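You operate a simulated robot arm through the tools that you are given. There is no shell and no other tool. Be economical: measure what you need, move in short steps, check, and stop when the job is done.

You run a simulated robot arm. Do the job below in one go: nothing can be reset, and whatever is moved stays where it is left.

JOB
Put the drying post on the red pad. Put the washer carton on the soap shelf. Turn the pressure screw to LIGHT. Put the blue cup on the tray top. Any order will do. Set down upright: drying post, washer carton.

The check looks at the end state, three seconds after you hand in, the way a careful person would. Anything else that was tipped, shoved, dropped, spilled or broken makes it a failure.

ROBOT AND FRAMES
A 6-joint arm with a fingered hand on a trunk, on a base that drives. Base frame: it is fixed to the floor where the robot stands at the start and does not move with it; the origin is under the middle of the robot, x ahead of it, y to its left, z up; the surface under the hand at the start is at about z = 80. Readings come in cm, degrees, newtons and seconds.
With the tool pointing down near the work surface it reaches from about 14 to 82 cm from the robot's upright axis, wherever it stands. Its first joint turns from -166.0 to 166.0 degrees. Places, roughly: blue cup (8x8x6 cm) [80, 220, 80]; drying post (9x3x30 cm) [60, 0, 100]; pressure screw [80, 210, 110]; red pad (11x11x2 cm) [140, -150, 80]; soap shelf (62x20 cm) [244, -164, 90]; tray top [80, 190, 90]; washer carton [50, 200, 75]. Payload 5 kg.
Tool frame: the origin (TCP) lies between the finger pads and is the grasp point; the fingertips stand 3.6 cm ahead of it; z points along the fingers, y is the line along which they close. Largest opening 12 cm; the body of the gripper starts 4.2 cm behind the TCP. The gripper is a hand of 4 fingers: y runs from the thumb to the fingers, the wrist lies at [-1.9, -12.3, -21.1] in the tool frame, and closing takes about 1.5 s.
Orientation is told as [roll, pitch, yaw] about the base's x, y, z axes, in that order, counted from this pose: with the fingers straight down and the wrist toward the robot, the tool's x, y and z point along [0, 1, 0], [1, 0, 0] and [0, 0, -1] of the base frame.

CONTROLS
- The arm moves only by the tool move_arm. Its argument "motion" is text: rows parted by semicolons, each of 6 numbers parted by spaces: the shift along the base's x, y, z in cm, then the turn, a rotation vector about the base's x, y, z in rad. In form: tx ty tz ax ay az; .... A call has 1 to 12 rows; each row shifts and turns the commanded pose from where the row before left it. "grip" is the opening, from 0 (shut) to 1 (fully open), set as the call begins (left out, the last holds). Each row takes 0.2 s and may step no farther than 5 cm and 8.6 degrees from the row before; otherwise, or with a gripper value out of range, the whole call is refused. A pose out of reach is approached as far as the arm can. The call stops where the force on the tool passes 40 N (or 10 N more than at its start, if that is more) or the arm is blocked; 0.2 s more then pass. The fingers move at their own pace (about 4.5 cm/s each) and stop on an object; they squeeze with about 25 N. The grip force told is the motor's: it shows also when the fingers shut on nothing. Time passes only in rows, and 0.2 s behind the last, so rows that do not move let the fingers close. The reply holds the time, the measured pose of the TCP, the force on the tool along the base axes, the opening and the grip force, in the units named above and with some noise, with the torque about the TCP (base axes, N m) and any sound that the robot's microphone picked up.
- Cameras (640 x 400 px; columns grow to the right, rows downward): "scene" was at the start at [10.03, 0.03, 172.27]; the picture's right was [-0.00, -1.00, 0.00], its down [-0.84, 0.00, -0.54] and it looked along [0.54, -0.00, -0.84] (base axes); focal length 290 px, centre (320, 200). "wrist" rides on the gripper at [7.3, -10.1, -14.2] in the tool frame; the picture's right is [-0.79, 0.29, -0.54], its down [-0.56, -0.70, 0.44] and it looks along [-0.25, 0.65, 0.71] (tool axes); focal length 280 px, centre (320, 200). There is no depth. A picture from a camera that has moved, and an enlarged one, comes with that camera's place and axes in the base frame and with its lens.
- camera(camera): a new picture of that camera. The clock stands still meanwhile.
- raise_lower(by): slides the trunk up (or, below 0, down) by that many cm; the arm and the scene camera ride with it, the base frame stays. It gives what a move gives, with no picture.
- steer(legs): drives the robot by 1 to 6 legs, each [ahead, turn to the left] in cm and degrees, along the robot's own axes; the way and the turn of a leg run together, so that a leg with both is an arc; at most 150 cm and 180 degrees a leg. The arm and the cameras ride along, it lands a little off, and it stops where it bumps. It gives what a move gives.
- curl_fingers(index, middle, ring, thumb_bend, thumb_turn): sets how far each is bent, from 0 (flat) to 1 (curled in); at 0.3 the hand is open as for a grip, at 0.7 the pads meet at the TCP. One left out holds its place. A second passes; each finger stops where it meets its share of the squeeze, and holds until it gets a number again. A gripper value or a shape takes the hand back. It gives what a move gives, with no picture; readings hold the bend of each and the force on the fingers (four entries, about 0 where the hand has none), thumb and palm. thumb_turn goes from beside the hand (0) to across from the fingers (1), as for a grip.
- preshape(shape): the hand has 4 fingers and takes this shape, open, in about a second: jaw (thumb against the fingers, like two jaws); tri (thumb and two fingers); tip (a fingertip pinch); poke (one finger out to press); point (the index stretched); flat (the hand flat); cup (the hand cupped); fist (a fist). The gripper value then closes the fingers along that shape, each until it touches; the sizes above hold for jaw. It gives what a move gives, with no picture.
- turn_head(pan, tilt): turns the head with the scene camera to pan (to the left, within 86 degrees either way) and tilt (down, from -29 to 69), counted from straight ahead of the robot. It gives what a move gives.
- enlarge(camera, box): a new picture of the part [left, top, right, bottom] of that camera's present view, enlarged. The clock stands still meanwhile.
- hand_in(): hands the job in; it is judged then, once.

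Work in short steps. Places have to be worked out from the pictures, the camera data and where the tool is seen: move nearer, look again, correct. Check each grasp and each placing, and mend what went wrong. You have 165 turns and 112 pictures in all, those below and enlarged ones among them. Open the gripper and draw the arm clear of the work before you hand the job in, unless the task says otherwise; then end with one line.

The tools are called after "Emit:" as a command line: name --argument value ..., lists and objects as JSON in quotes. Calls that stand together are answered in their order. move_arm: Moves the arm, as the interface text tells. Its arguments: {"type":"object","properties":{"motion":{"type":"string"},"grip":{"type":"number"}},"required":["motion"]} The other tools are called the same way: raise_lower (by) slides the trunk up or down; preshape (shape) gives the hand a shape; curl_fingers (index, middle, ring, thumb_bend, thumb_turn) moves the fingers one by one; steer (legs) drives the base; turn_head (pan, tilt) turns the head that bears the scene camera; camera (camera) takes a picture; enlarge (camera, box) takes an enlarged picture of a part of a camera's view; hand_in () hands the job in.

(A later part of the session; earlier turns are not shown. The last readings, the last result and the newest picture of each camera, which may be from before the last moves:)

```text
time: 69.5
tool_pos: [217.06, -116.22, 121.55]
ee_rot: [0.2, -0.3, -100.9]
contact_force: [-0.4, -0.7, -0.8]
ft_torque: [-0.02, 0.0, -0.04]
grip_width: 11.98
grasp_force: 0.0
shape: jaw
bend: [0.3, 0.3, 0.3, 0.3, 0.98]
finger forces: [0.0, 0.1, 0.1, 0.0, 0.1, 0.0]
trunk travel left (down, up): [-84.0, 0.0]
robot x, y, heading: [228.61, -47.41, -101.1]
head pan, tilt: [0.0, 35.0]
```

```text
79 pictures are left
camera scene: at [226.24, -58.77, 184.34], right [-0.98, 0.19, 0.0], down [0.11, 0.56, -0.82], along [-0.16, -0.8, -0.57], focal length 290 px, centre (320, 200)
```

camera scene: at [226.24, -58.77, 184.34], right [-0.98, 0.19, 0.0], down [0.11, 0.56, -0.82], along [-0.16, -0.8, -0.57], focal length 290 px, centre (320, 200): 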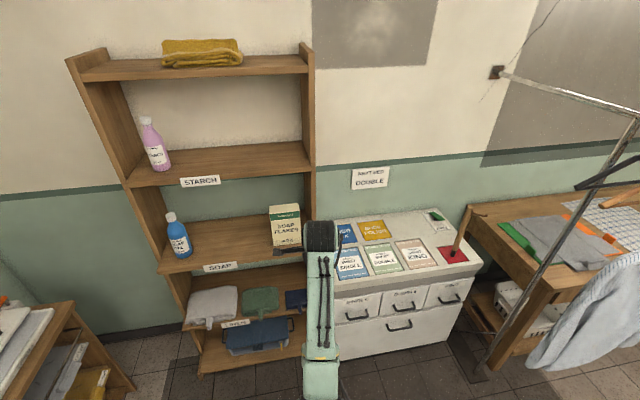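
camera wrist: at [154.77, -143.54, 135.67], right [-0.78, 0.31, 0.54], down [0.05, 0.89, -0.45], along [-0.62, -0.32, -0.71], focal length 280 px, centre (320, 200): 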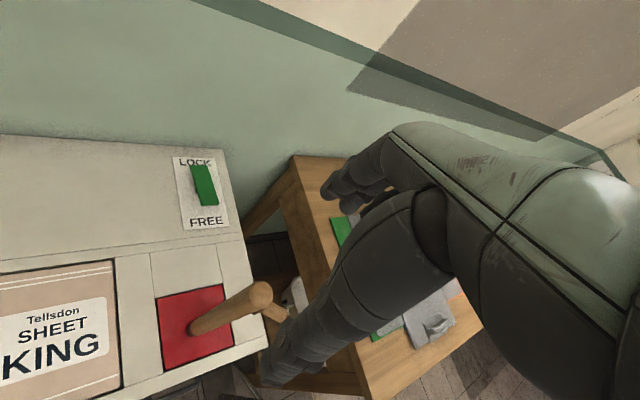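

The post stands well and the soap shelf is clear (z≈90, free slot around (248, −163)). Now I'll tuck the arm in and drive back toward the other work area.

Emit:
move_arm --motion "0.8 4 0 0 0 0; 0.8 4 0 0 0 0; 0.8 4 0 0 0 0; 0.8 4 0 0 0 0; 0 0 0 0 0 0"

Emit:
steer --legs '[[0, -79], [150, 0], [33, 0], [0, -45], [80, 0], [0, -45]]'

Emit:
turn_head --pan 0 --tilt 35

Emit:
camera --camera "scene"

```text
time: 70.7
tool_pos: [220.07, -100.37, 121.24]
ee_rot: [0.2, 0.0, -100.9]
contact_force: [-0.2, 0.1, -0.5]
ft_torque: [0.01, -0.02, 0.01]
grip_width: 12.0
grasp_force: 0.1
shape: jaw
bend: [0.3, 0.3, 0.3, 0.3, 0.98]
finger forces: [0.0, 0.1, 0.1, 0.0, 0.1, 0.0]
trunk travel left (down, up): [-84.0, 0.0]
robot x, y, heading: [228.39, -47.48, -100.8]
head pan, tilt: [0.0, 35.0]
```

```text
time: 93.9
tool_pos: [-10.83, 65.14, 121.28]
ee_rot: [0.1, -0.3, 90.1]
contact_force: [0.3, -0.4, 0.2]
ft_torque: [0.03, 0.01, -0.05]
grip_width: 11.97
grasp_force: 0.1
shape: jaw
bend: [0.3, 0.3, 0.3, 0.3, 0.98]
finger forces: [0.1, 0.0, 0.1, 0.0, 0.0, 0.1]
trunk travel left (down, up): [-84.0, 0.0]
robot x, y, heading: [-8.76, 11.35, 89.7]
head pan, tilt: [0.0, 35.0]
```

```text
time: 94.5
tool_pos: [-10.76, 65.24, 121.37]
ee_rot: [0.1, -0.1, 90.1]
contact_force: [-0.3, 0.3, 0.3]
ft_torque: [0.0, 0.01, 0.02]
grip_width: 11.96
grasp_force: 0.0
shape: jaw
bend: [0.3, 0.3, 0.3, 0.3, 0.98]
finger forces: [0.0, 0.1, 0.0, 0.1, 0.0, 0.0]
trunk travel left (down, up): [-84.0, 0.0]
robot x, y, heading: [-9.01, 11.5, 90.0]
head pan, tilt: [0.0, 35.0]
```

```text
78 pictures are left
camera scene: at [-8.94, 23.26, 184.34], right [1.0, 0.0, 0.0], down [0.0, -0.57, -0.82], along [0.0, 0.82, -0.57], focal length 290 px, centre (320, 200)
```

scene: 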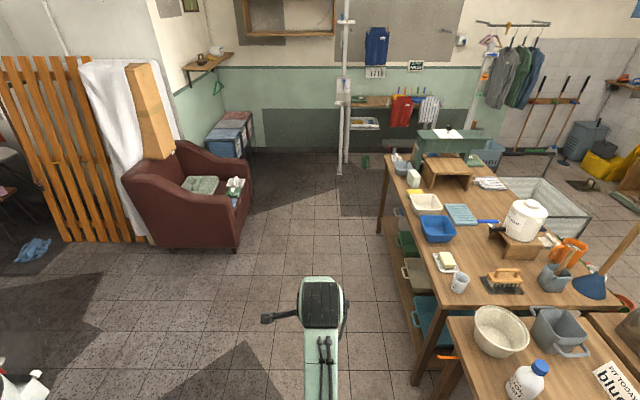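

The lane is clear. I'll drive up beside the far table and turn to face it.

Emit:
steer --legs '[[150, 0], [42, 0], [0, -90]]'

Emit:
turn_head --pan 0 --tilt 45

Emit:
camera --camera "scene"

Emit:
camera --camera "wrist"

```text
time: 109.8
tool_pos: [47.51, 202.7, 121.31]
ee_rot: [0.1, -0.2, -3.1]
contact_force: [0.0, -0.5, -0.3]
ft_torque: [-0.02, -0.02, -0.01]
grip_width: 11.98
grasp_force: 0.0
shape: jaw
bend: [0.3, 0.3, 0.3, 0.3, 0.98]
finger forces: [0.1, 0.1, 0.0, 0.0, 0.0, 0.0]
trunk travel left (down, up): [-84.0, 0.0]
robot x, y, heading: [-6.21, 203.83, -2.8]
head pan, tilt: [0.0, 35.0]
```

```text
time: 110.5
tool_pos: [47.47, 202.65, 121.28]
ee_rot: [0.1, -0.1, -3.1]
contact_force: [0.5, 0.8, 0.2]
ft_torque: [-0.01, -0.01, -0.01]
grip_width: 11.99
grasp_force: 0.0
shape: jaw
bend: [0.3, 0.3, 0.3, 0.3, 0.98]
finger forces: [0.0, 0.0, 0.0, 0.0, 0.0, 0.0]
trunk travel left (down, up): [-84.0, 0.0]
robot x, y, heading: [-6.18, 203.63, -3.3]
head pan, tilt: [0.0, 45.0]
```

```text
77 pictures are left
camera scene: at [4.9, 203.22, 182.86], right [-0.06, -1.0, 0.0], down [-0.71, 0.04, -0.71], along [0.71, -0.04, -0.71], focal length 290 px, centre (320, 200)
```

scene: 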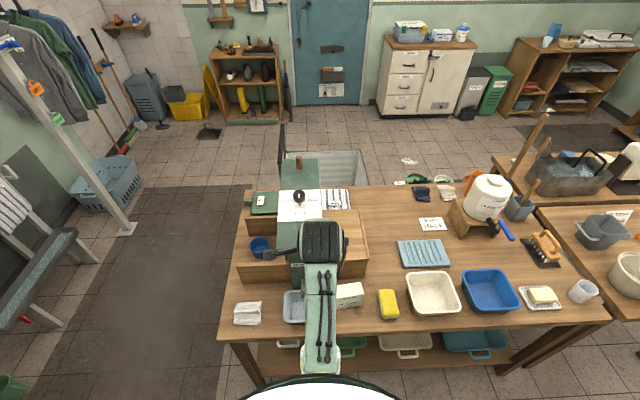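

```text
76 pictures are left
camera wrist: at [37.79, 210.42, 135.5], right [0.24, -0.81, 0.54], down [-0.73, -0.52, -0.45], along [0.64, -0.29, -0.71], focal length 280 px, centre (320, 200)
```

wrist: 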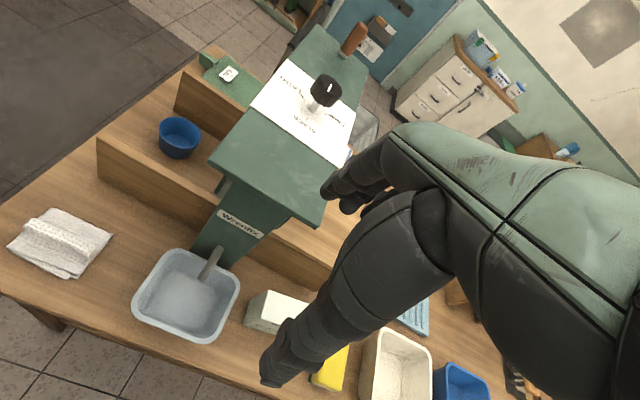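

Now I see the black knob on the green wringer bench, the blue cup behind a low plank, and the white carton by the sponge. I'll zoom on each.

Emit:
enlarge --camera "wrist" --box '[220, 40, 400, 170]'

Emit:
enlarge --camera "wrist" --box '[60, 40, 340, 350]'

Emit:
enlarge --camera "scene" --box '[220, 140, 420, 340]'

```text
3.08 times, centred on (310, 105) of wrist
camera zoom: at [37.79, 210.42, 135.5], right [0.24, -0.81, 0.54], down [-0.73, -0.52, -0.45], along [0.64, -0.29, -0.71], focal length 863 px, centre (351, 492)
```

zoom: 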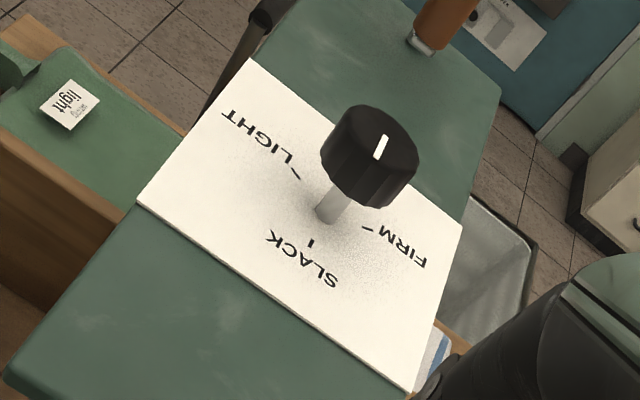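

```text
1.29 times, centred on (200, 195) of wrist
camera zoom: at [37.79, 210.42, 135.5], right [0.24, -0.81, 0.54], down [-0.73, -0.52, -0.45], along [0.64, -0.29, -0.71], focal length 362 px, centre (475, 206)
```

zoom: 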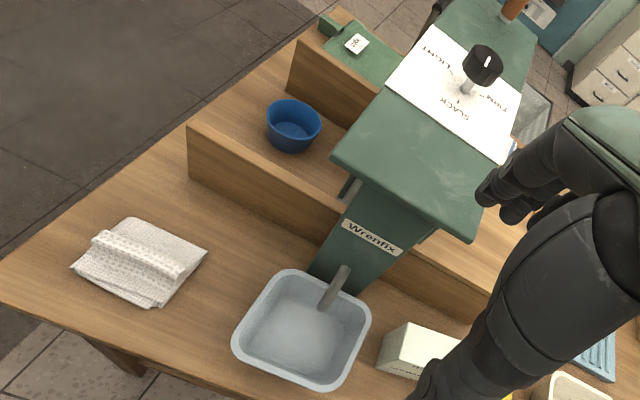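

```text
2.00 times, centred on (320, 240) of scene
camera zoom: at [4.9, 203.22, 182.86], right [-0.06, -1.0, 0.0], down [-0.71, 0.04, -0.71], along [0.71, -0.04, -0.71], focal length 579 px, centre (320, 120)
```

zoom: 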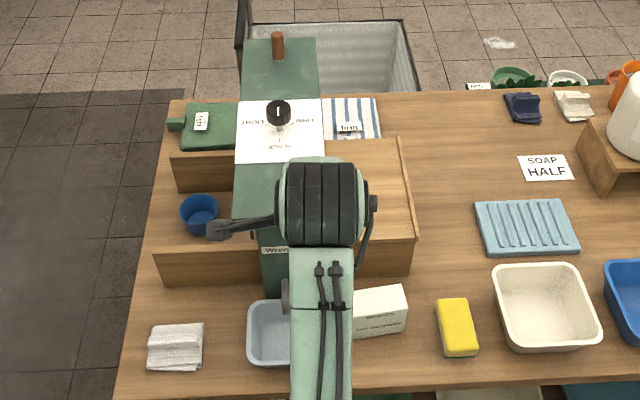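

I'll zoom further on the knob to see which way its pointer is.

Emit:
enlarge --camera "scene" --box '[275, 180, 330, 225]'

Emit:
enlarge --camera "wrist" --box '[270, 60, 370, 130]'

```text
8.89 times, centred on (302, 202) of scene
camera zoom: at [4.9, 203.22, 182.86], right [-0.06, -1.0, 0.0], down [-0.71, 0.04, -0.71], along [0.71, -0.04, -0.71], focal length 2574 px, centre (476, 178)
```

zoom: 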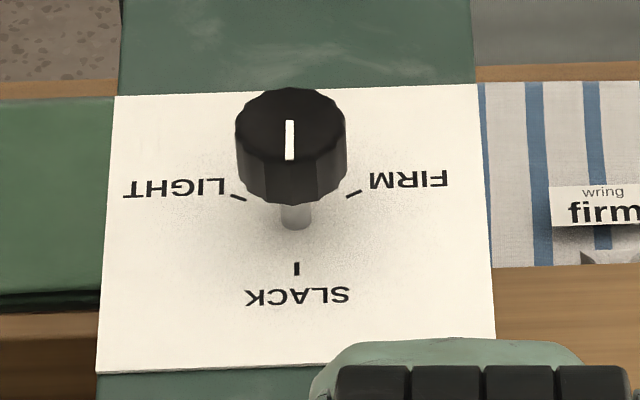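

```text
5.71 times, centred on (320, 95) of wrist
camera zoom: at [37.79, 210.42, 135.5], right [0.24, -0.81, 0.54], down [-0.73, -0.52, -0.45], along [0.64, -0.29, -0.71], focal length 1602 px, centre (320, 800)
```

zoom: 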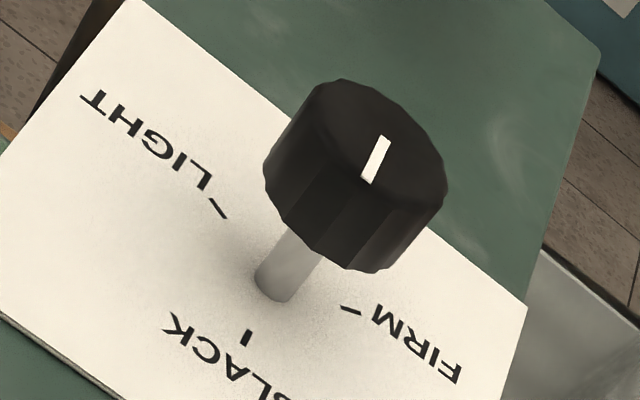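

The pointer faces SLACK (−x), and LIGHT is at +60° from +x, so the knob must turn 120° clockwise seen from above. The knob is at (76.2, 206.3) with its top at z≈114.7. I'll drive 8 cm nearer and yaw the hand by +60°.

Emit:
steer --legs '[[8, 3]]'

Emit:
move_arm --motion "0 0 0 0 0 0.14; 0 0 0 0 0 0.14; 0 0 0 0 0 0.14; 0 0 0 0 0 0.14; 0 0 0 0 0 0.14; 0 0 0 0 0 0.14; 0 0 0 0 0 0.14; 0 0 0 0 0 0.07; 0 0 0 0 0 0"

```text
time: 111.6
tool_pos: [55.33, 205.19, 121.51]
ee_rot: [0.2, -0.2, -0.2]
contact_force: [0.3, 0.9, -0.4]
ft_torque: [-0.01, -0.01, 0.02]
grip_width: 11.96
grasp_force: 0.1
shape: jaw
bend: [0.3, 0.3, 0.3, 0.3, 0.98]
finger forces: [0.0, 0.0, 0.0, 0.0, 0.1, 0.1]
trunk travel left (down, up): [-84.0, 0.0]
robot x, y, heading: [1.92, 204.05, -0.2]
head pan, tilt: [0.0, 45.0]
```

```text
time: 113.6
tool_pos: [56.89, 205.99, 118.77]
ee_rot: [0.1, -0.4, 59.9]
contact_force: [0.0, -0.3, 0.3]
ft_torque: [0.02, 0.0, 0.02]
grip_width: 12.01
grasp_force: 0.0
shape: jaw
bend: [0.3, 0.3, 0.3, 0.3, 0.98]
finger forces: [0.0, 0.0, 0.0, 0.0, 0.0, 0.1]
out of reach, approached as far as the arm can: row 6, 7, 8
trunk travel left (down, up): [-84.0, 0.0]
robot x, y, heading: [1.71, 203.1, -0.3]
head pan, tilt: [0.0, 45.0]
```

Emit:
move_arm --motion "4 0 1 0 0 0; 4 0 0 0 0 0; 0 0 0 0 0 0"

Emit:
camera --camera "wrist"

Emit:
camera --camera "scene"

```text
time: 114.4
tool_pos: [64.55, 206.16, 119.96]
ee_rot: [0.2, -0.2, 60.0]
contact_force: [-0.9, -0.6, 0.3]
ft_torque: [0.03, -0.03, 0.0]
grip_width: 11.98
grasp_force: 0.1
shape: jaw
bend: [0.3, 0.3, 0.3, 0.3, 0.98]
finger forces: [0.1, 0.0, 0.0, 0.0, 0.0, 0.1]
trunk travel left (down, up): [-84.0, 0.0]
robot x, y, heading: [1.92, 203.7, -0.4]
head pan, tilt: [0.0, 45.0]
```

```text
70 pictures are left
camera wrist: at [53.31, 200.84, 134.05], right [0.83, -0.15, 0.54], down [0.13, -0.89, -0.45], along [0.55, 0.44, -0.71], focal length 280 px, centre (320, 200)
```

wrist: 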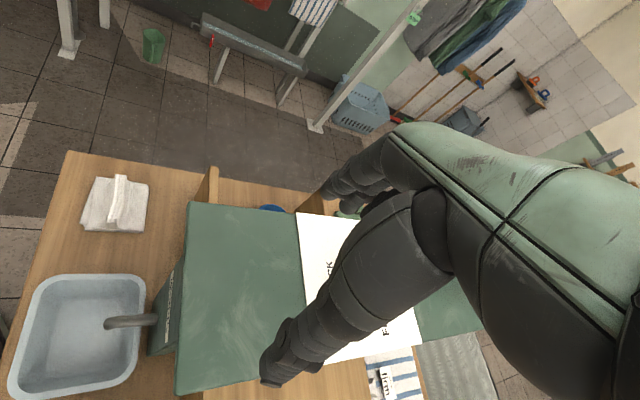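

```text
69 pictures are left
camera scene: at [12.68, 203.55, 182.87], right [0.0, -1.0, 0.0], down [-0.71, 0.0, -0.71], along [0.71, 0.0, -0.71], focal length 290 px, centre (320, 200)
```

scene: 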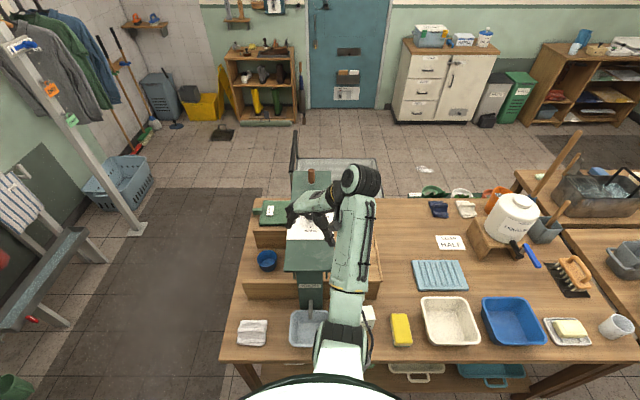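

I'll raise the hand 2 cm, then move over the knob at (76.2, 206.3).

Emit:
move_arm --motion "2 0 2 0 0 0; 3 0 0 0 0 0; 3 0 0 0 0 0; 3 0 0 0 0 0; 0.7 0.2 0 0 0 0; 0 0 0 0 0 0"

Emit:
enlarge --camera "scene" --box '[260, 150, 400, 260]'

Emit:
camera --camera "wrist"

```text
time: 115.8
tool_pos: [76.45, 206.37, 121.99]
ee_rot: [0.1, -0.1, 59.9]
contact_force: [0.7, 0.4, 0.3]
ft_torque: [0.0, 0.02, 0.01]
grip_width: 11.96
grasp_force: 0.0
shape: jaw
bend: [0.3, 0.3, 0.3, 0.3, 0.98]
finger forces: [0.0, 0.1, 0.0, 0.0, 0.1, 0.1]
trunk travel left (down, up): [-84.0, 0.0]
robot x, y, heading: [1.68, 203.11, -0.3]
head pan, tilt: [0.0, 45.0]
```

```text
3.64 times, centred on (330, 205) of scene
camera zoom: at [12.87, 203.54, 182.86], right [0.0, -1.0, 0.0], down [-0.71, 0.0, -0.71], along [0.71, 0.0, -0.71], focal length 1053 px, centre (284, 182)
```

zoom: 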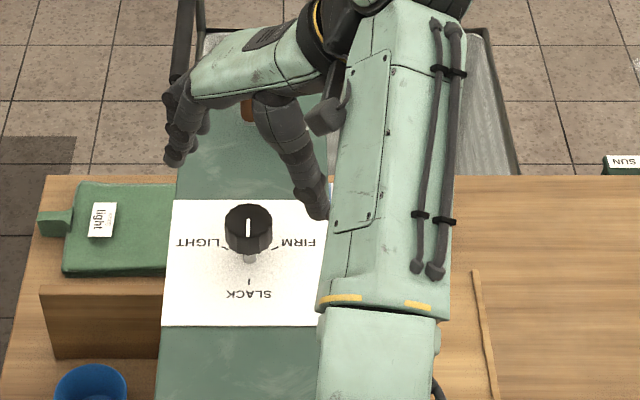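

```text
67 pictures are left
camera wrist: at [65.15, 201.13, 136.09], right [0.83, -0.15, 0.54], down [0.13, -0.89, -0.45], along [0.54, 0.44, -0.71], focal length 280 px, centre (320, 200)
```

wrist: 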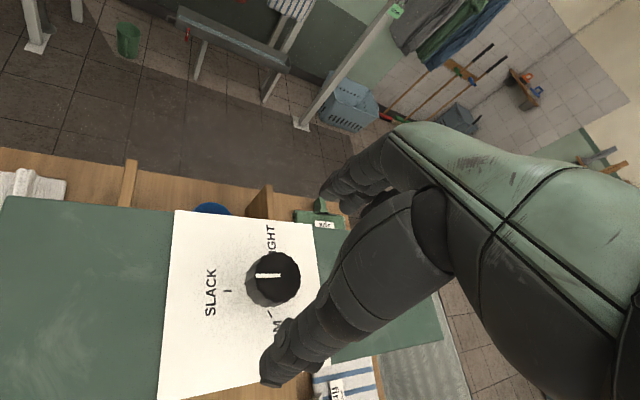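

Centred within half a cm. Descending to z≈114.3 and closing on the knob.

Emit:
move_arm --motion "-0.5 0 -2 0 0 0; 0 0 -2 0 0 0; 0 0 -2 0 0 0; 0 0 -1.6 0 0 0; 0 0 0 0 0 0"

Emit:
move_arm --motion "0 0 0 0 0 0; 0 0 0 0 0 0; 0 0 0 0 0 0; 0 0 0 0 0 0; 0 0 0 0 0 0; 0 0 0 0 0 0; 0 0 0 0 0 0" --grip 0

Emit:
enlarge --camera "scene" --box '[260, 150, 400, 260]'

```text
time: 117.0
tool_pos: [75.87, 206.25, 114.26]
ee_rot: [0.1, -0.2, 59.9]
contact_force: [-0.6, 0.5, -0.2]
ft_torque: [0.04, -0.01, 0.0]
grip_width: 11.96
grasp_force: 0.1
shape: jaw
bend: [0.3, 0.3, 0.3, 0.3, 0.98]
finger forces: [0.0, 0.0, 0.0, 0.0, 0.0, 0.0]
trunk travel left (down, up): [-84.0, 0.0]
robot x, y, heading: [1.58, 203.69, -0.2]
head pan, tilt: [0.0, 45.0]
```

```text
time: 118.6
tool_pos: [75.98, 206.31, 114.18]
ee_rot: [0.3, -0.1, 59.9]
contact_force: [-1.3, -1.9, -3.7]
ft_torque: [0.03, -0.01, -0.02]
grip_width: 2.09
grasp_force: 16.8
shape: jaw
bend: [0.73, 0.7, 0.7, 0.75, 1.0]
finger forces: [7.3, 3.0, 0.0, 0.0, 14.2, 0.0]
trunk travel left (down, up): [-84.0, 0.0]
robot x, y, heading: [1.91, 203.65, -0.3]
head pan, tilt: [0.0, 45.0]
```

```text
3.64 times, centred on (330, 205) of scene
camera zoom: at [12.95, 203.51, 182.84], right [0.0, -1.0, 0.0], down [-0.71, 0.0, -0.71], along [0.71, 0.0, -0.71], focal length 1053 px, centre (284, 182)
```

zoom: 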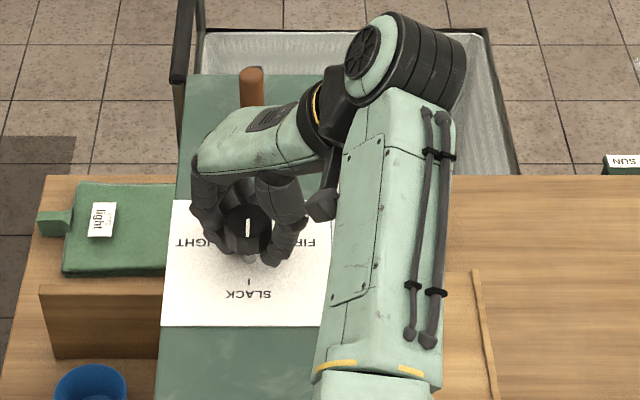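

The opening of 2.1 cm suggests the tips closed under the knob on its shaft. I'll open, rise 1.4 cm and close again on the knob body.

Emit:
move_arm --motion "0 0 0 0 0 0; 0 0 0 0 0 0; 0 0 0 0 0 0; 0 0 0 0 0 0; 0 0 0 0 0 0; 0 0 0.7 0 0 0; 0 0 0.7 0 0 0; 0 0 0 0 0 0" --grip 1

Emit:
move_arm --motion "0 0 0 0 0 0; 0 0 0 0 0 0; 0 0 0 0 0 0; 0 0 0 0 0 0; 0 0 0 0 0 0; 0 0 0 0 0 0; 0 0 0 0 0 0" --grip 0

Emit:
enlarge --camera "scene" --box '[280, 170, 350, 230]'

```text
time: 120.4
tool_pos: [76.1, 206.29, 115.73]
ee_rot: [0.1, 0.0, 60.0]
contact_force: [-0.5, 0.8, 0.0]
ft_torque: [0.0, -0.01, 0.02]
grip_width: 11.95
grasp_force: 0.0
shape: jaw
bend: [0.3, 0.3, 0.3, 0.3, 0.98]
finger forces: [0.0, 0.0, 0.0, 0.1, 0.0, 0.0]
trunk travel left (down, up): [-84.0, 0.0]
robot x, y, heading: [1.84, 203.5, -0.3]
head pan, tilt: [0.0, 45.0]
```

```text
time: 122.0
tool_pos: [76.0, 206.31, 115.67]
ee_rot: [0.2, -0.2, 59.9]
contact_force: [-1.6, -1.9, -0.9]
ft_torque: [0.0, 0.06, 0.02]
grip_width: 3.34
grasp_force: 24.9
shape: jaw
bend: [0.74, 0.58, 0.61, 0.74, 1.0]
finger forces: [12.9, 6.4, 0.0, 0.1, 22.0, 0.0]
trunk travel left (down, up): [-84.0, 0.0]
robot x, y, heading: [1.8, 203.36, -0.2]
head pan, tilt: [0.0, 45.0]
```

```text
6.67 times, centred on (315, 200) of scene
camera zoom: at [12.89, 203.5, 182.85], right [0.0, -1.0, 0.0], down [-0.71, 0.0, -0.71], along [0.71, 0.0, -0.71], focal length 1930 px, centre (353, 200)
```

zoom: 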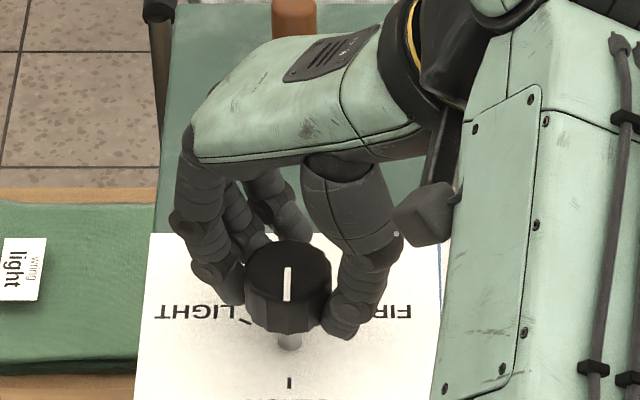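

Good grip on the knob body. I'll turn clockwise about 45° first and check that it follows.

Emit:
move_arm --motion "0 0 0 0 0 -0.13; 0 0 0 0 0 -0.13; 0 0 0 0 0 -0.13; 0 0 0 0 0 -0.13; 0 0 0 0 0 -0.13; 0 0 0 0 0 -0.13; 0 0 0 0 0 0"

Emit:
enlarge --camera "scene" --box '[280, 170, 350, 230]'

```text
time: 123.6
tool_pos: [75.85, 206.26, 115.68]
ee_rot: [0.2, -0.2, 15.3]
contact_force: [-5.4, -4.1, 2.7]
ft_torque: [-0.1, 0.14, 0.03]
grip_width: 3.31
grasp_force: 24.7
shape: jaw
bend: [0.74, 0.59, 0.61, 0.74, 1.0]
finger forces: [12.4, 7.2, 0.1, 0.0, 26.6, 0.1]
trunk travel left (down, up): [-84.0, 0.0]
robot x, y, heading: [2.19, 203.66, -0.2]
head pan, tilt: [0.0, 45.0]
```

```text
6.67 times, centred on (315, 200) of scene
camera zoom: at [12.69, 203.4, 182.87], right [0.0, -1.0, 0.0], down [-0.71, 0.0, -0.71], along [0.71, 0.0, -0.71], focal length 1930 px, centre (353, 200)
```

zoom: 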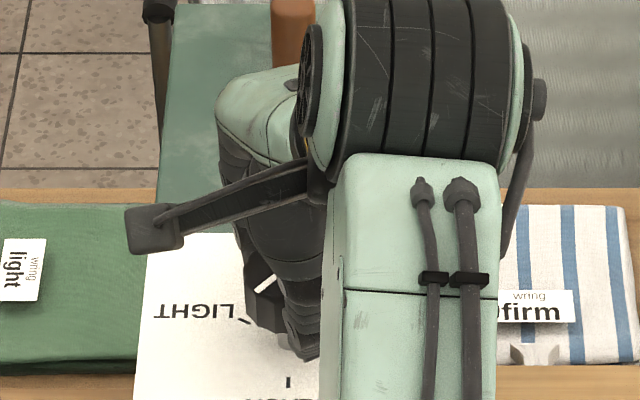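

The knob follows. I'll turn the remaining 75°.

Emit:
move_arm --motion "0 0 0 0 0 -0.13; 0 0 0 0 0 -0.13; 0 0 0 0 0 -0.13; 0 0 0 0 0 -0.13; 0 0 0 0 0 -0.13; 0 0 0 0 0 -0.13; 0 0 0 0 0 -0.13; 0 0 0 0 0 -0.13; 0 0 0 0 0 -0.13; 0 0 0 0 0 -0.13; 0 0 0 0 0 0"

Emit:
camera --camera "wrist"

Emit:
enlarge --camera "scene" --box '[250, 150, 370, 240]'

```text
time: 126.0
tool_pos: [75.81, 206.3, 115.71]
ee_rot: [0.2, -0.1, -59.3]
contact_force: [-10.0, -2.8, -2.8]
ft_torque: [-0.14, 0.2, 0.02]
grip_width: 3.27
grasp_force: 24.8
shape: jaw
bend: [0.74, 0.58, 0.61, 0.74, 1.0]
finger forces: [11.7, 10.0, 0.0, 0.0, 24.8, 0.1]
trunk travel left (down, up): [-84.0, 0.0]
robot x, y, heading: [1.76, 203.4, -0.4]
head pan, tilt: [0.0, 45.0]
```

```text
63 pictures are left
camera wrist: at [76.91, 218.63, 129.84], right [-0.53, -0.65, 0.54], down [-0.84, 0.32, -0.45], along [0.12, -0.69, -0.71], focal length 280 px, centre (320, 200)
```

wrist: 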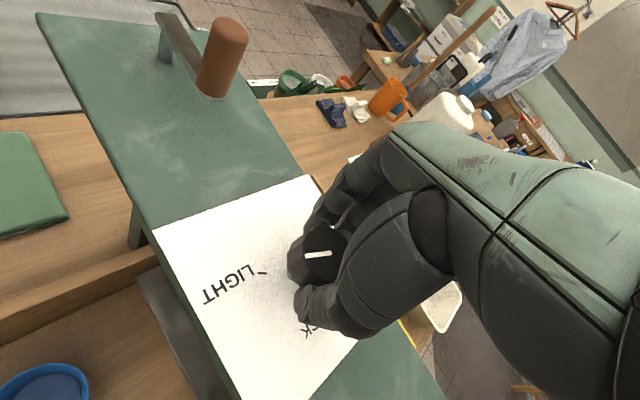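

```text
4.44 times, centred on (310, 195) of scene
camera zoom: at [12.67, 203.45, 182.87], right [0.0, -1.0, 0.0], down [-0.71, 0.0, -0.71], along [0.71, 0.0, -0.71], focal length 1287 px, centre (364, 222)
```

zoom: 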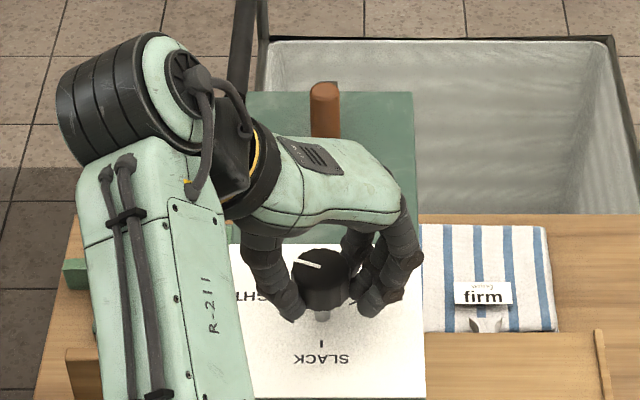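

Pointer now faces LIGHT roughly. I'll zoom to measure it before releasing.

Emit:
enlarge --camera "scene" --box '[282, 190, 322, 220]'

Emit:
enlarge --camera "wrist" --box '[190, 210, 360, 320]'

```text
13.33 times, centred on (302, 205) of scene
camera zoom: at [12.67, 203.45, 182.87], right [0.0, -1.0, 0.0], down [-0.71, 0.0, -0.71], along [0.71, 0.0, -0.71], focal length 3860 px, centre (560, 133)
```

zoom: 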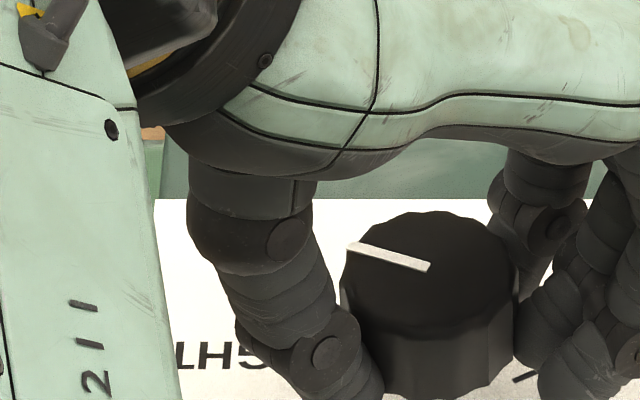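

```text
3.64 times, centred on (275, 265) of wrist
camera zoom: at [76.91, 218.63, 129.84], right [-0.53, -0.65, 0.54], down [-0.84, 0.32, -0.45], along [0.12, -0.69, -0.71], focal length 1020 px, centre (484, -36)
```

zoom: 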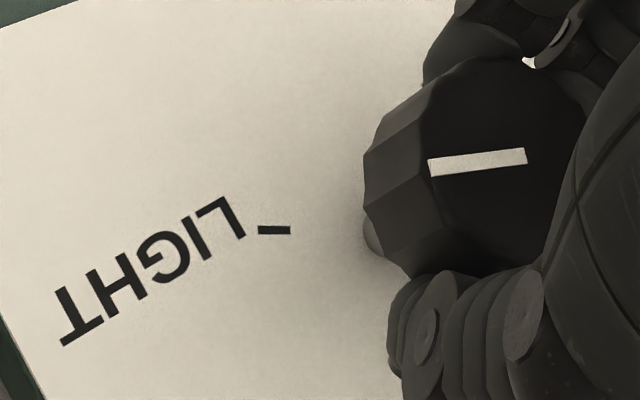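

The pointer is about 70° where LIGHT is at 60°, so I'll turn another 11° clockwise.

Emit:
move_arm --motion "0 0 0 0 0 -0.1; 0 0 0 0 0 -0.1; 0 0 0 0 0 0"

Emit:
enlarge --camera "scene" --box '[282, 190, 322, 220]'

```text
time: 126.8
tool_pos: [75.87, 206.25, 115.74]
ee_rot: [0.1, -0.1, -70.8]
contact_force: [-10.8, -2.5, -2.7]
ft_torque: [-0.16, 0.21, 0.03]
grip_width: 3.27
grasp_force: 25.3
shape: jaw
bend: [0.74, 0.58, 0.61, 0.74, 1.0]
finger forces: [12.2, 10.3, 0.1, 0.0, 23.7, 0.2]
trunk travel left (down, up): [-84.0, 0.0]
robot x, y, heading: [1.5, 203.65, -0.5]
head pan, tilt: [0.0, 45.0]
```

```text
13.33 times, centred on (302, 205) of scene
camera zoom: at [12.69, 203.47, 182.86], right [0.0, -1.0, 0.0], down [-0.71, 0.0, -0.71], along [0.71, 0.0, -0.71], focal length 3860 px, centre (560, 133)
```

zoom: 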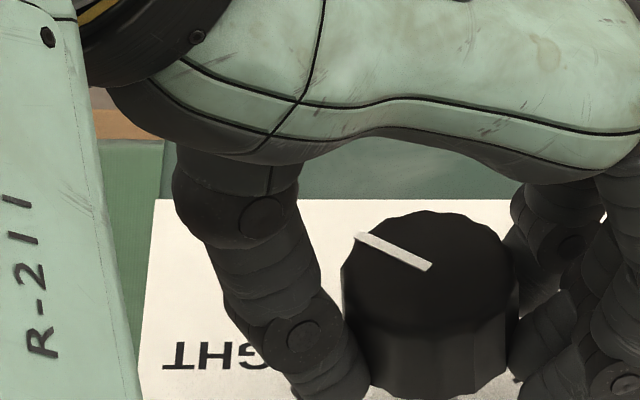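

Now about 30° from +y, i.e. on LIGHT. I'll release and lift.

Emit:
move_arm --motion "0 0 0 0 0 0; 0 0 0 0 0 0; 0 0 0 0 0 0; 0 0 0 0 0 0; 0 0 0 0 0 0; 0 0 2 0 0 0; 0 0 2 0 0 0; 0 0 2.5 0 0 0; 0 0 0 0 0 0" --grip 1

Emit:
enlarge --camera "scene" --box '[260, 170, 350, 230]'

```text
time: 128.8
tool_pos: [75.94, 206.3, 122.24]
ee_rot: [0.1, -0.3, -70.8]
contact_force: [0.0, 0.3, -0.3]
ft_torque: [0.0, 0.01, 0.04]
grip_width: 12.0
grasp_force: 0.0
shape: jaw
bend: [0.3, 0.3, 0.3, 0.3, 0.98]
finger forces: [0.1, 0.0, 0.1, 0.1, 0.1, 0.0]
trunk travel left (down, up): [-84.0, 0.0]
robot x, y, heading: [1.55, 203.4, -0.4]
head pan, tilt: [0.0, 45.0]
```

```text
6.67 times, centred on (305, 200) of scene
camera zoom: at [12.89, 203.55, 182.85], right [0.0, -1.0, 0.0], down [-0.71, 0.0, -0.71], along [0.71, 0.0, -0.71], focal length 1930 px, centre (420, 200)
```

zoom: 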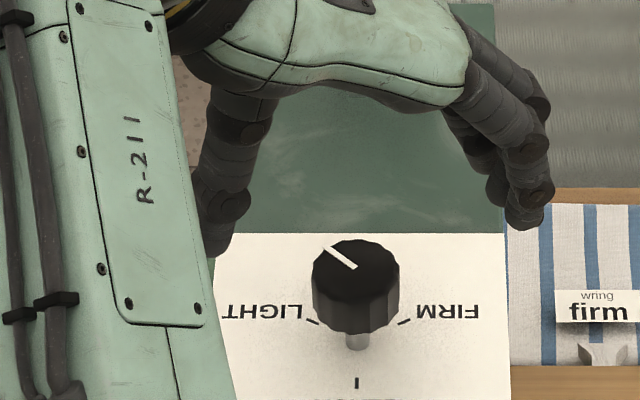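

After release the pointer sprang on a bit. I'll measure it more exactly.

Emit:
enlarge --camera "scene" --box '[288, 190, 328, 226]'

Emit:
enlarge --camera "wrist" --box '[190, 210, 360, 320]'

```text
11.11 times, centred on (308, 208) of scene
camera zoom: at [12.89, 203.55, 182.85], right [0.0, -1.0, 0.0], down [-0.71, 0.0, -0.71], along [0.71, 0.0, -0.71], focal length 3217 px, centre (453, 111)
```

zoom: 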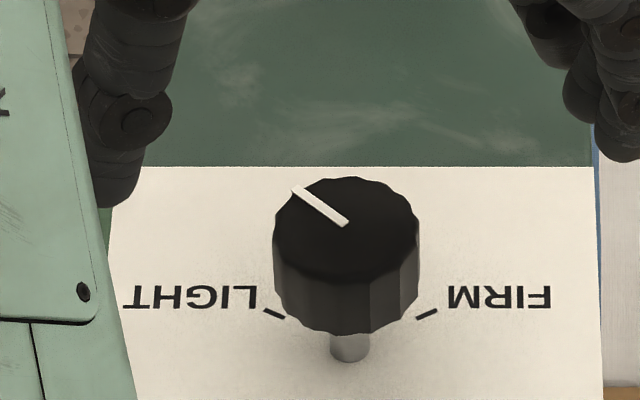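

```text
3.64 times, centred on (275, 265) of wrist
camera zoom: at [79.49, 218.18, 136.28], right [-0.65, -0.53, 0.54], down [-0.76, 0.48, -0.45], along [-0.02, -0.7, -0.71], focal length 1020 px, centre (484, -36)
```

zoom: 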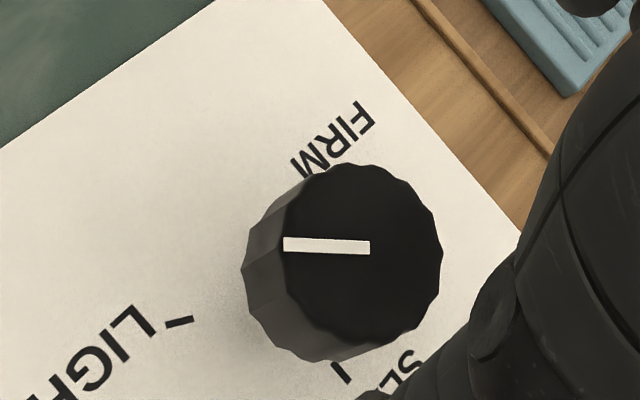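

The pointer is 12° past LIGHT. I'll regrasp and turn back 12°.

Emit:
move_arm --motion "0 0 -2.5 0 0 0; 0 0 -2 0 0 0; 0 0 -2 0 0 0; 0 0 0 0 0 0"

Emit:
move_arm --motion "0 0 0 0 0 0; 0 0 0 0 0 0; 0 0 0 0 0 0; 0 0 0 0 0 0; 0 0 0 0 0 0; 0 0 0 0 0 0; 0 0 0 0 0 0" --grip 0

Emit:
enlarge --camera "scene" --box '[282, 190, 322, 220]'

```text
time: 129.8
tool_pos: [75.95, 206.53, 115.74]
ee_rot: [0.2, -0.1, -70.8]
contact_force: [0.1, 0.4, -0.2]
ft_torque: [-0.02, 0.0, 0.03]
grip_width: 11.95
grasp_force: 0.1
shape: jaw
bend: [0.3, 0.3, 0.3, 0.3, 0.98]
finger forces: [0.1, 0.0, 0.1, 0.0, 0.1, 0.0]
trunk travel left (down, up): [-84.0, 0.0]
robot x, y, heading: [1.6, 203.51, -0.3]
head pan, tilt: [0.0, 45.0]
```

```text
time: 131.4
tool_pos: [75.84, 206.48, 115.68]
ee_rot: [0.2, -0.1, -70.7]
contact_force: [-1.5, 1.5, -0.9]
ft_torque: [0.03, 0.01, 0.0]
grip_width: 3.45
grasp_force: 24.6
shape: jaw
bend: [0.74, 0.55, 0.58, 0.74, 1.0]
finger forces: [12.6, 6.8, 0.1, 0.0, 22.0, 0.1]
trunk travel left (down, up): [-84.0, 0.0]
robot x, y, heading: [1.9, 203.6, -0.2]
head pan, tilt: [0.0, 45.0]
```

```text
13.33 times, centred on (302, 205) of scene
camera zoom: at [12.89, 203.59, 182.85], right [0.0, -1.0, 0.0], down [-0.71, 0.0, -0.71], along [0.71, 0.0, -0.71], focal length 3860 px, centre (560, 133)
```

zoom: 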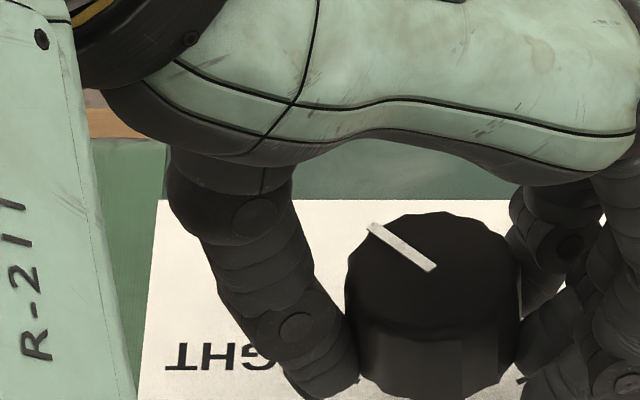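

Emit:
move_arm --motion "0 0 0 0 0 0.07; 0 0 0 0 0 0.07; 0 0 0 0 0 0.07; 0 0 0 0 0 0; 0 0 0 0 0 0"

Emit:
enlarge --camera "scene" --box '[282, 190, 322, 220]'

```text
time: 132.6
tool_pos: [75.86, 206.37, 115.75]
ee_rot: [0.1, -0.3, -58.5]
contact_force: [-5.4, 4.6, -2.6]
ft_torque: [0.15, 0.13, -0.03]
grip_width: 3.4
grasp_force: 24.5
shape: jaw
bend: [0.74, 0.55, 0.58, 0.74, 1.0]
finger forces: [11.9, 6.6, 0.2, 0.0, 25.4, 0.1]
trunk travel left (down, up): [-84.0, 0.0]
robot x, y, heading: [1.67, 203.52, -0.2]
head pan, tilt: [0.0, 45.0]
```

```text
13.33 times, centred on (302, 205) of scene
camera zoom: at [12.81, 203.68, 182.86], right [0.0, -1.0, 0.0], down [-0.71, 0.0, -0.71], along [0.71, 0.0, -0.71], focal length 3860 px, centre (560, 133)
```

zoom: 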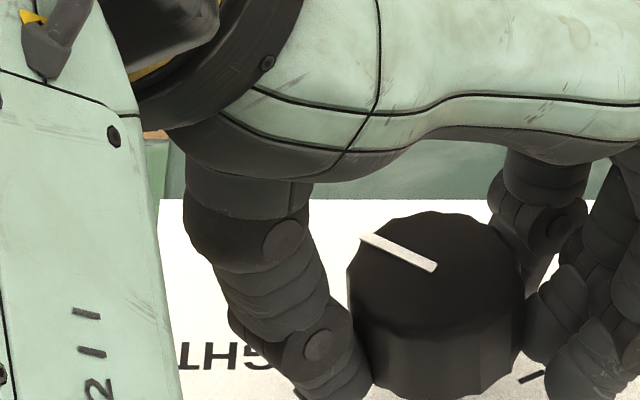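

Now about 31°, close to the tick's 29.5°. Release and check.

Emit:
move_arm --motion "0 0 0 0 0 0; 0 0 0 0 0 0; 0 0 0 0 0 0; 0 0 0 0 0 0; 0 0 0 0 0 0; 0 0 2 0 0 0; 0 0 2 0 0 0; 0 0 2.5 0 0 0; 0 0 0 0 0 0" --grip 1

Emit:
enlarge --camera "scene" --box '[288, 190, 328, 226]'

```text
time: 134.6
tool_pos: [75.78, 206.23, 122.07]
ee_rot: [0.1, -0.2, -58.6]
contact_force: [-0.5, -0.1, 0.3]
ft_torque: [-0.02, 0.01, -0.01]
grip_width: 11.95
grasp_force: 0.1
shape: jaw
bend: [0.3, 0.3, 0.3, 0.3, 0.98]
finger forces: [0.0, 0.1, 0.0, 0.0, 0.0, 0.1]
trunk travel left (down, up): [-84.0, 0.0]
robot x, y, heading: [1.69, 203.79, -0.4]
head pan, tilt: [0.0, 45.0]
```

```text
11.11 times, centred on (308, 208) of scene
camera zoom: at [12.9, 203.56, 182.85], right [0.0, -1.0, 0.0], down [-0.71, 0.0, -0.71], along [0.71, 0.0, -0.71], focal length 3217 px, centre (453, 111)
```

zoom: 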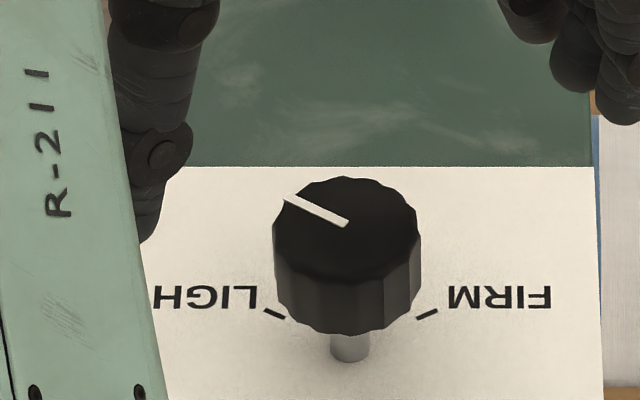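

The pointer now sits at 30°, right on LIGHT. Next the cup and tray: I'll swing the hand to straight and look.

Emit:
move_arm --motion "-2 2 0 0 0 0.1; -3 3 0 0 0 0.13; -3 3 0 0 0 0.13; -3 3 0 0 0 0.13; -3 3 0 0 0 0.13; -2 3 0 0 0 0.13; 0 3 0 0 0 0.13; 0 0 0 0 0 0.13; 0 0 0 0 0 0"

Emit:
enlarge --camera "scene" --box '[200, 160, 440, 360]'

Emit:
camera --camera "wrist"

```text
time: 136.6
tool_pos: [59.86, 226.25, 122.25]
ee_rot: [0.1, -0.1, -0.7]
contact_force: [-1.0, -0.3, -0.1]
ft_torque: [0.0, 0.01, 0.03]
grip_width: 11.99
grasp_force: 0.0
shape: jaw
bend: [0.3, 0.3, 0.3, 0.3, 0.98]
finger forces: [0.1, 0.0, 0.1, 0.0, 0.0, 0.1]
trunk travel left (down, up): [-84.0, 0.0]
robot x, y, heading: [1.72, 203.7, -0.2]
head pan, tilt: [0.0, 45.0]
```

```text
2.00 times, centred on (320, 260) of scene
camera zoom: at [12.87, 203.55, 182.86], right [0.0, -1.0, 0.0], down [-0.71, 0.0, -0.71], along [0.71, 0.0, -0.71], focal length 579 px, centre (320, 80)
```

zoom: 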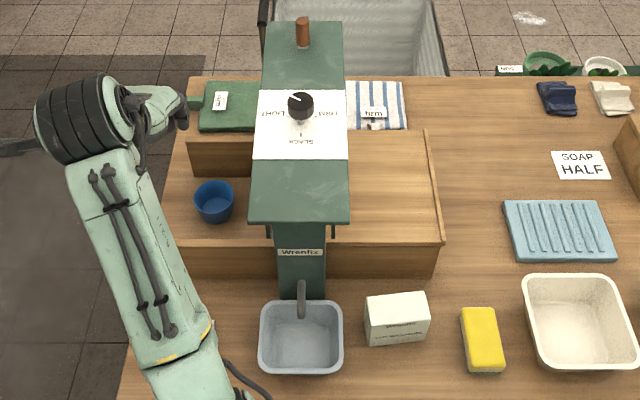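

```text
51 pictures are left
camera wrist: at [49.84, 233.65, 136.34], right [0.28, -0.79, 0.54], down [-0.71, -0.55, -0.45], along [0.65, -0.26, -0.71], focal length 280 px, centre (320, 200)
```

wrist: 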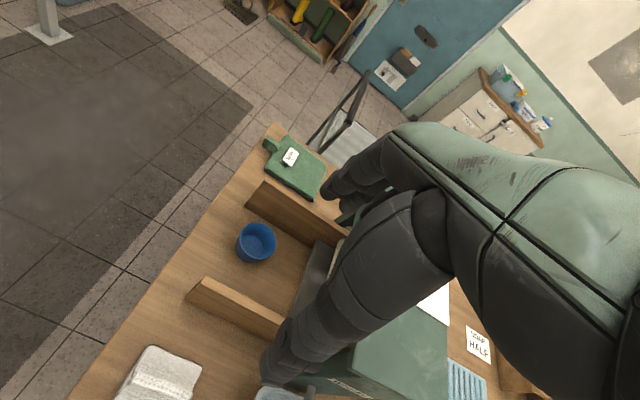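

The knob is done. The cup is at about (78, 225), rim z≈86 on the table (z≈80), between planks at x≈66 and 90. The tray board spans x 65–90, y 181–199. I'll shift the robot about 24 cm to the left for a straight reach past the bench.

Emit:
steer --legs '[[0, 90], [24, 0], [0, -90]]'

Emit:
camera --camera "scene"

```text
time: 147.5
tool_pos: [60.33, 250.2, 122.15]
ee_rot: [0.1, -0.2, -0.9]
contact_force: [-0.1, -0.6, -0.6]
ft_torque: [0.01, 0.0, -0.03]
grip_width: 12.02
grasp_force: 0.2
shape: jaw
bend: [0.3, 0.3, 0.3, 0.3, 0.98]
finger forces: [0.0, 0.0, 0.1, 0.0, 0.0, 0.0]
trunk travel left (down, up): [-84.0, 0.0]
robot x, y, heading: [1.84, 227.85, -0.5]
head pan, tilt: [0.0, 45.0]
```

```text
50 pictures are left
camera scene: at [13.23, 227.69, 182.85], right [-0.01, -1.0, 0.0], down [-0.71, 0.01, -0.71], along [0.71, -0.01, -0.71], focal length 290 px, centre (320, 200)
```

scene: 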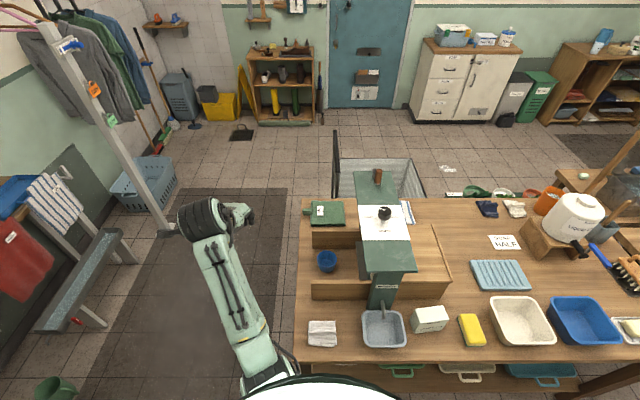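

Cup estimate is (78.5, 224.2). I'll bring the hand above it and look.

Emit:
move_arm --motion "3 -4 -2 0 0 0; 3 -4 -2 0 0 0; 3 -4 -2 0 0 0; 3 -4 -2 0 0 0; 3 -4 -2 0 0 0; 2.5 -4 0 0 0 0; 0.5 -2 0 0 0 0.015; 0 0 0 0 0 0"

Emit:
camera --camera "wrist"

Emit:
enlarge --camera "scene" --box '[260, 170, 440, 310]'

```text
refused: row 1 steps farther than a row can; nothing moved
```

```text
49 pictures are left
camera wrist: at [50.35, 257.57, 136.33], right [0.27, -0.8, 0.54], down [-0.71, -0.55, -0.45], along [0.65, -0.26, -0.71], focal length 280 px, centre (320, 200)
```

wrist: 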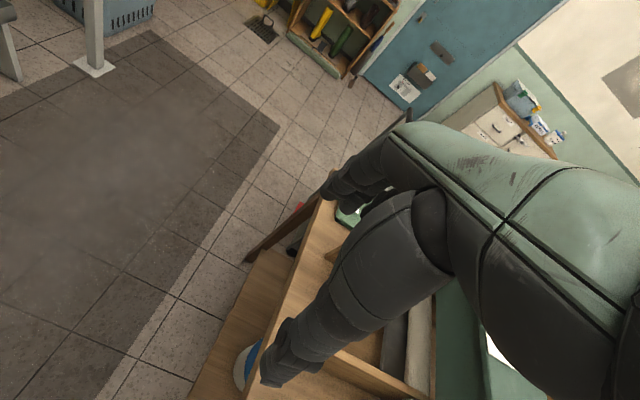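

```text
2.86 times, centred on (350, 240) of scene
camera zoom: at [13.23, 227.69, 182.85], right [-0.01, -1.0, 0.0], down [-0.71, 0.01, -0.71], along [0.71, -0.01, -0.71], focal length 827 px, centre (234, 86)
```

zoom: 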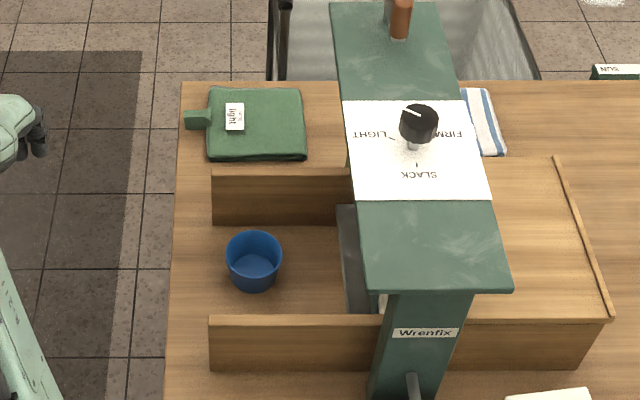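

Row too long; redoing it with shorter steps.

Emit:
move_arm --motion "2.5 -3.5 -1 0 0 0; 2.5 -3.5 -1 0 0 0; 2.5 -3.5 -1 0 0 0; 2.5 -3.5 -1 0 0 0; 2.5 -3.5 -1 0 0 0; 2.5 -3.5 -1 0 0 0; 2.5 -3.5 -1 0 0 0; 0.5 -1.3 0 0 0 0.015; 0 0 0 0 0 0"

Emit:
camera --camera "wrist"

Emit:
enlarge --camera "scene" --box '[260, 170, 440, 310]'

```text
time: 149.5
tool_pos: [78.33, 224.11, 115.02]
ee_rot: [0.1, -0.1, -0.1]
contact_force: [0.0, -0.4, 0.4]
ft_torque: [0.06, 0.04, -0.02]
grip_width: 11.97
grasp_force: 0.0
shape: jaw
bend: [0.3, 0.3, 0.3, 0.3, 0.98]
finger forces: [0.0, 0.0, 0.1, 0.0, 0.0, 0.0]
trunk travel left (down, up): [-84.0, 0.0]
robot x, y, heading: [1.99, 227.74, -0.2]
head pan, tilt: [0.0, 45.0]
```

```text
47 pictures are left
camera wrist: at [68.22, 231.41, 129.2], right [0.28, -0.79, 0.54], down [-0.7, -0.56, -0.45], along [0.65, -0.25, -0.71], focal length 280 px, centre (320, 200)
```

wrist: 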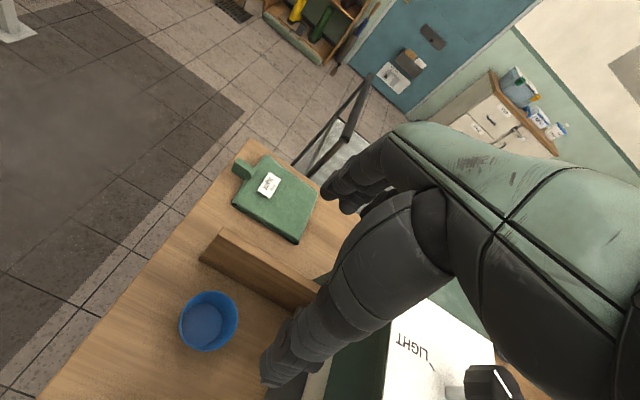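

```text
2.86 times, centred on (350, 240) of scene
camera zoom: at [13.2, 227.72, 182.86], right [-0.01, -1.0, 0.0], down [-0.71, 0.01, -0.71], along [0.71, -0.01, -0.71], focal length 827 px, centre (234, 86)
```

zoom: 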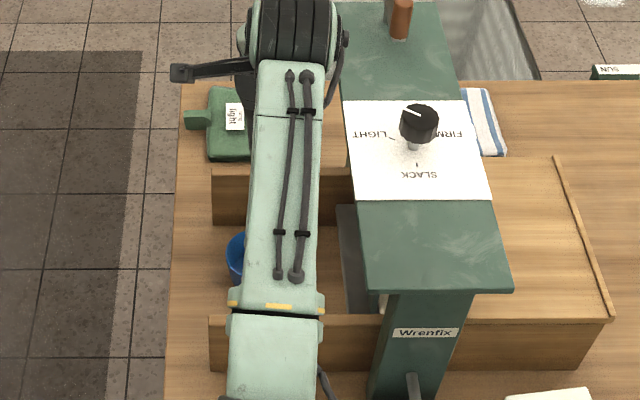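

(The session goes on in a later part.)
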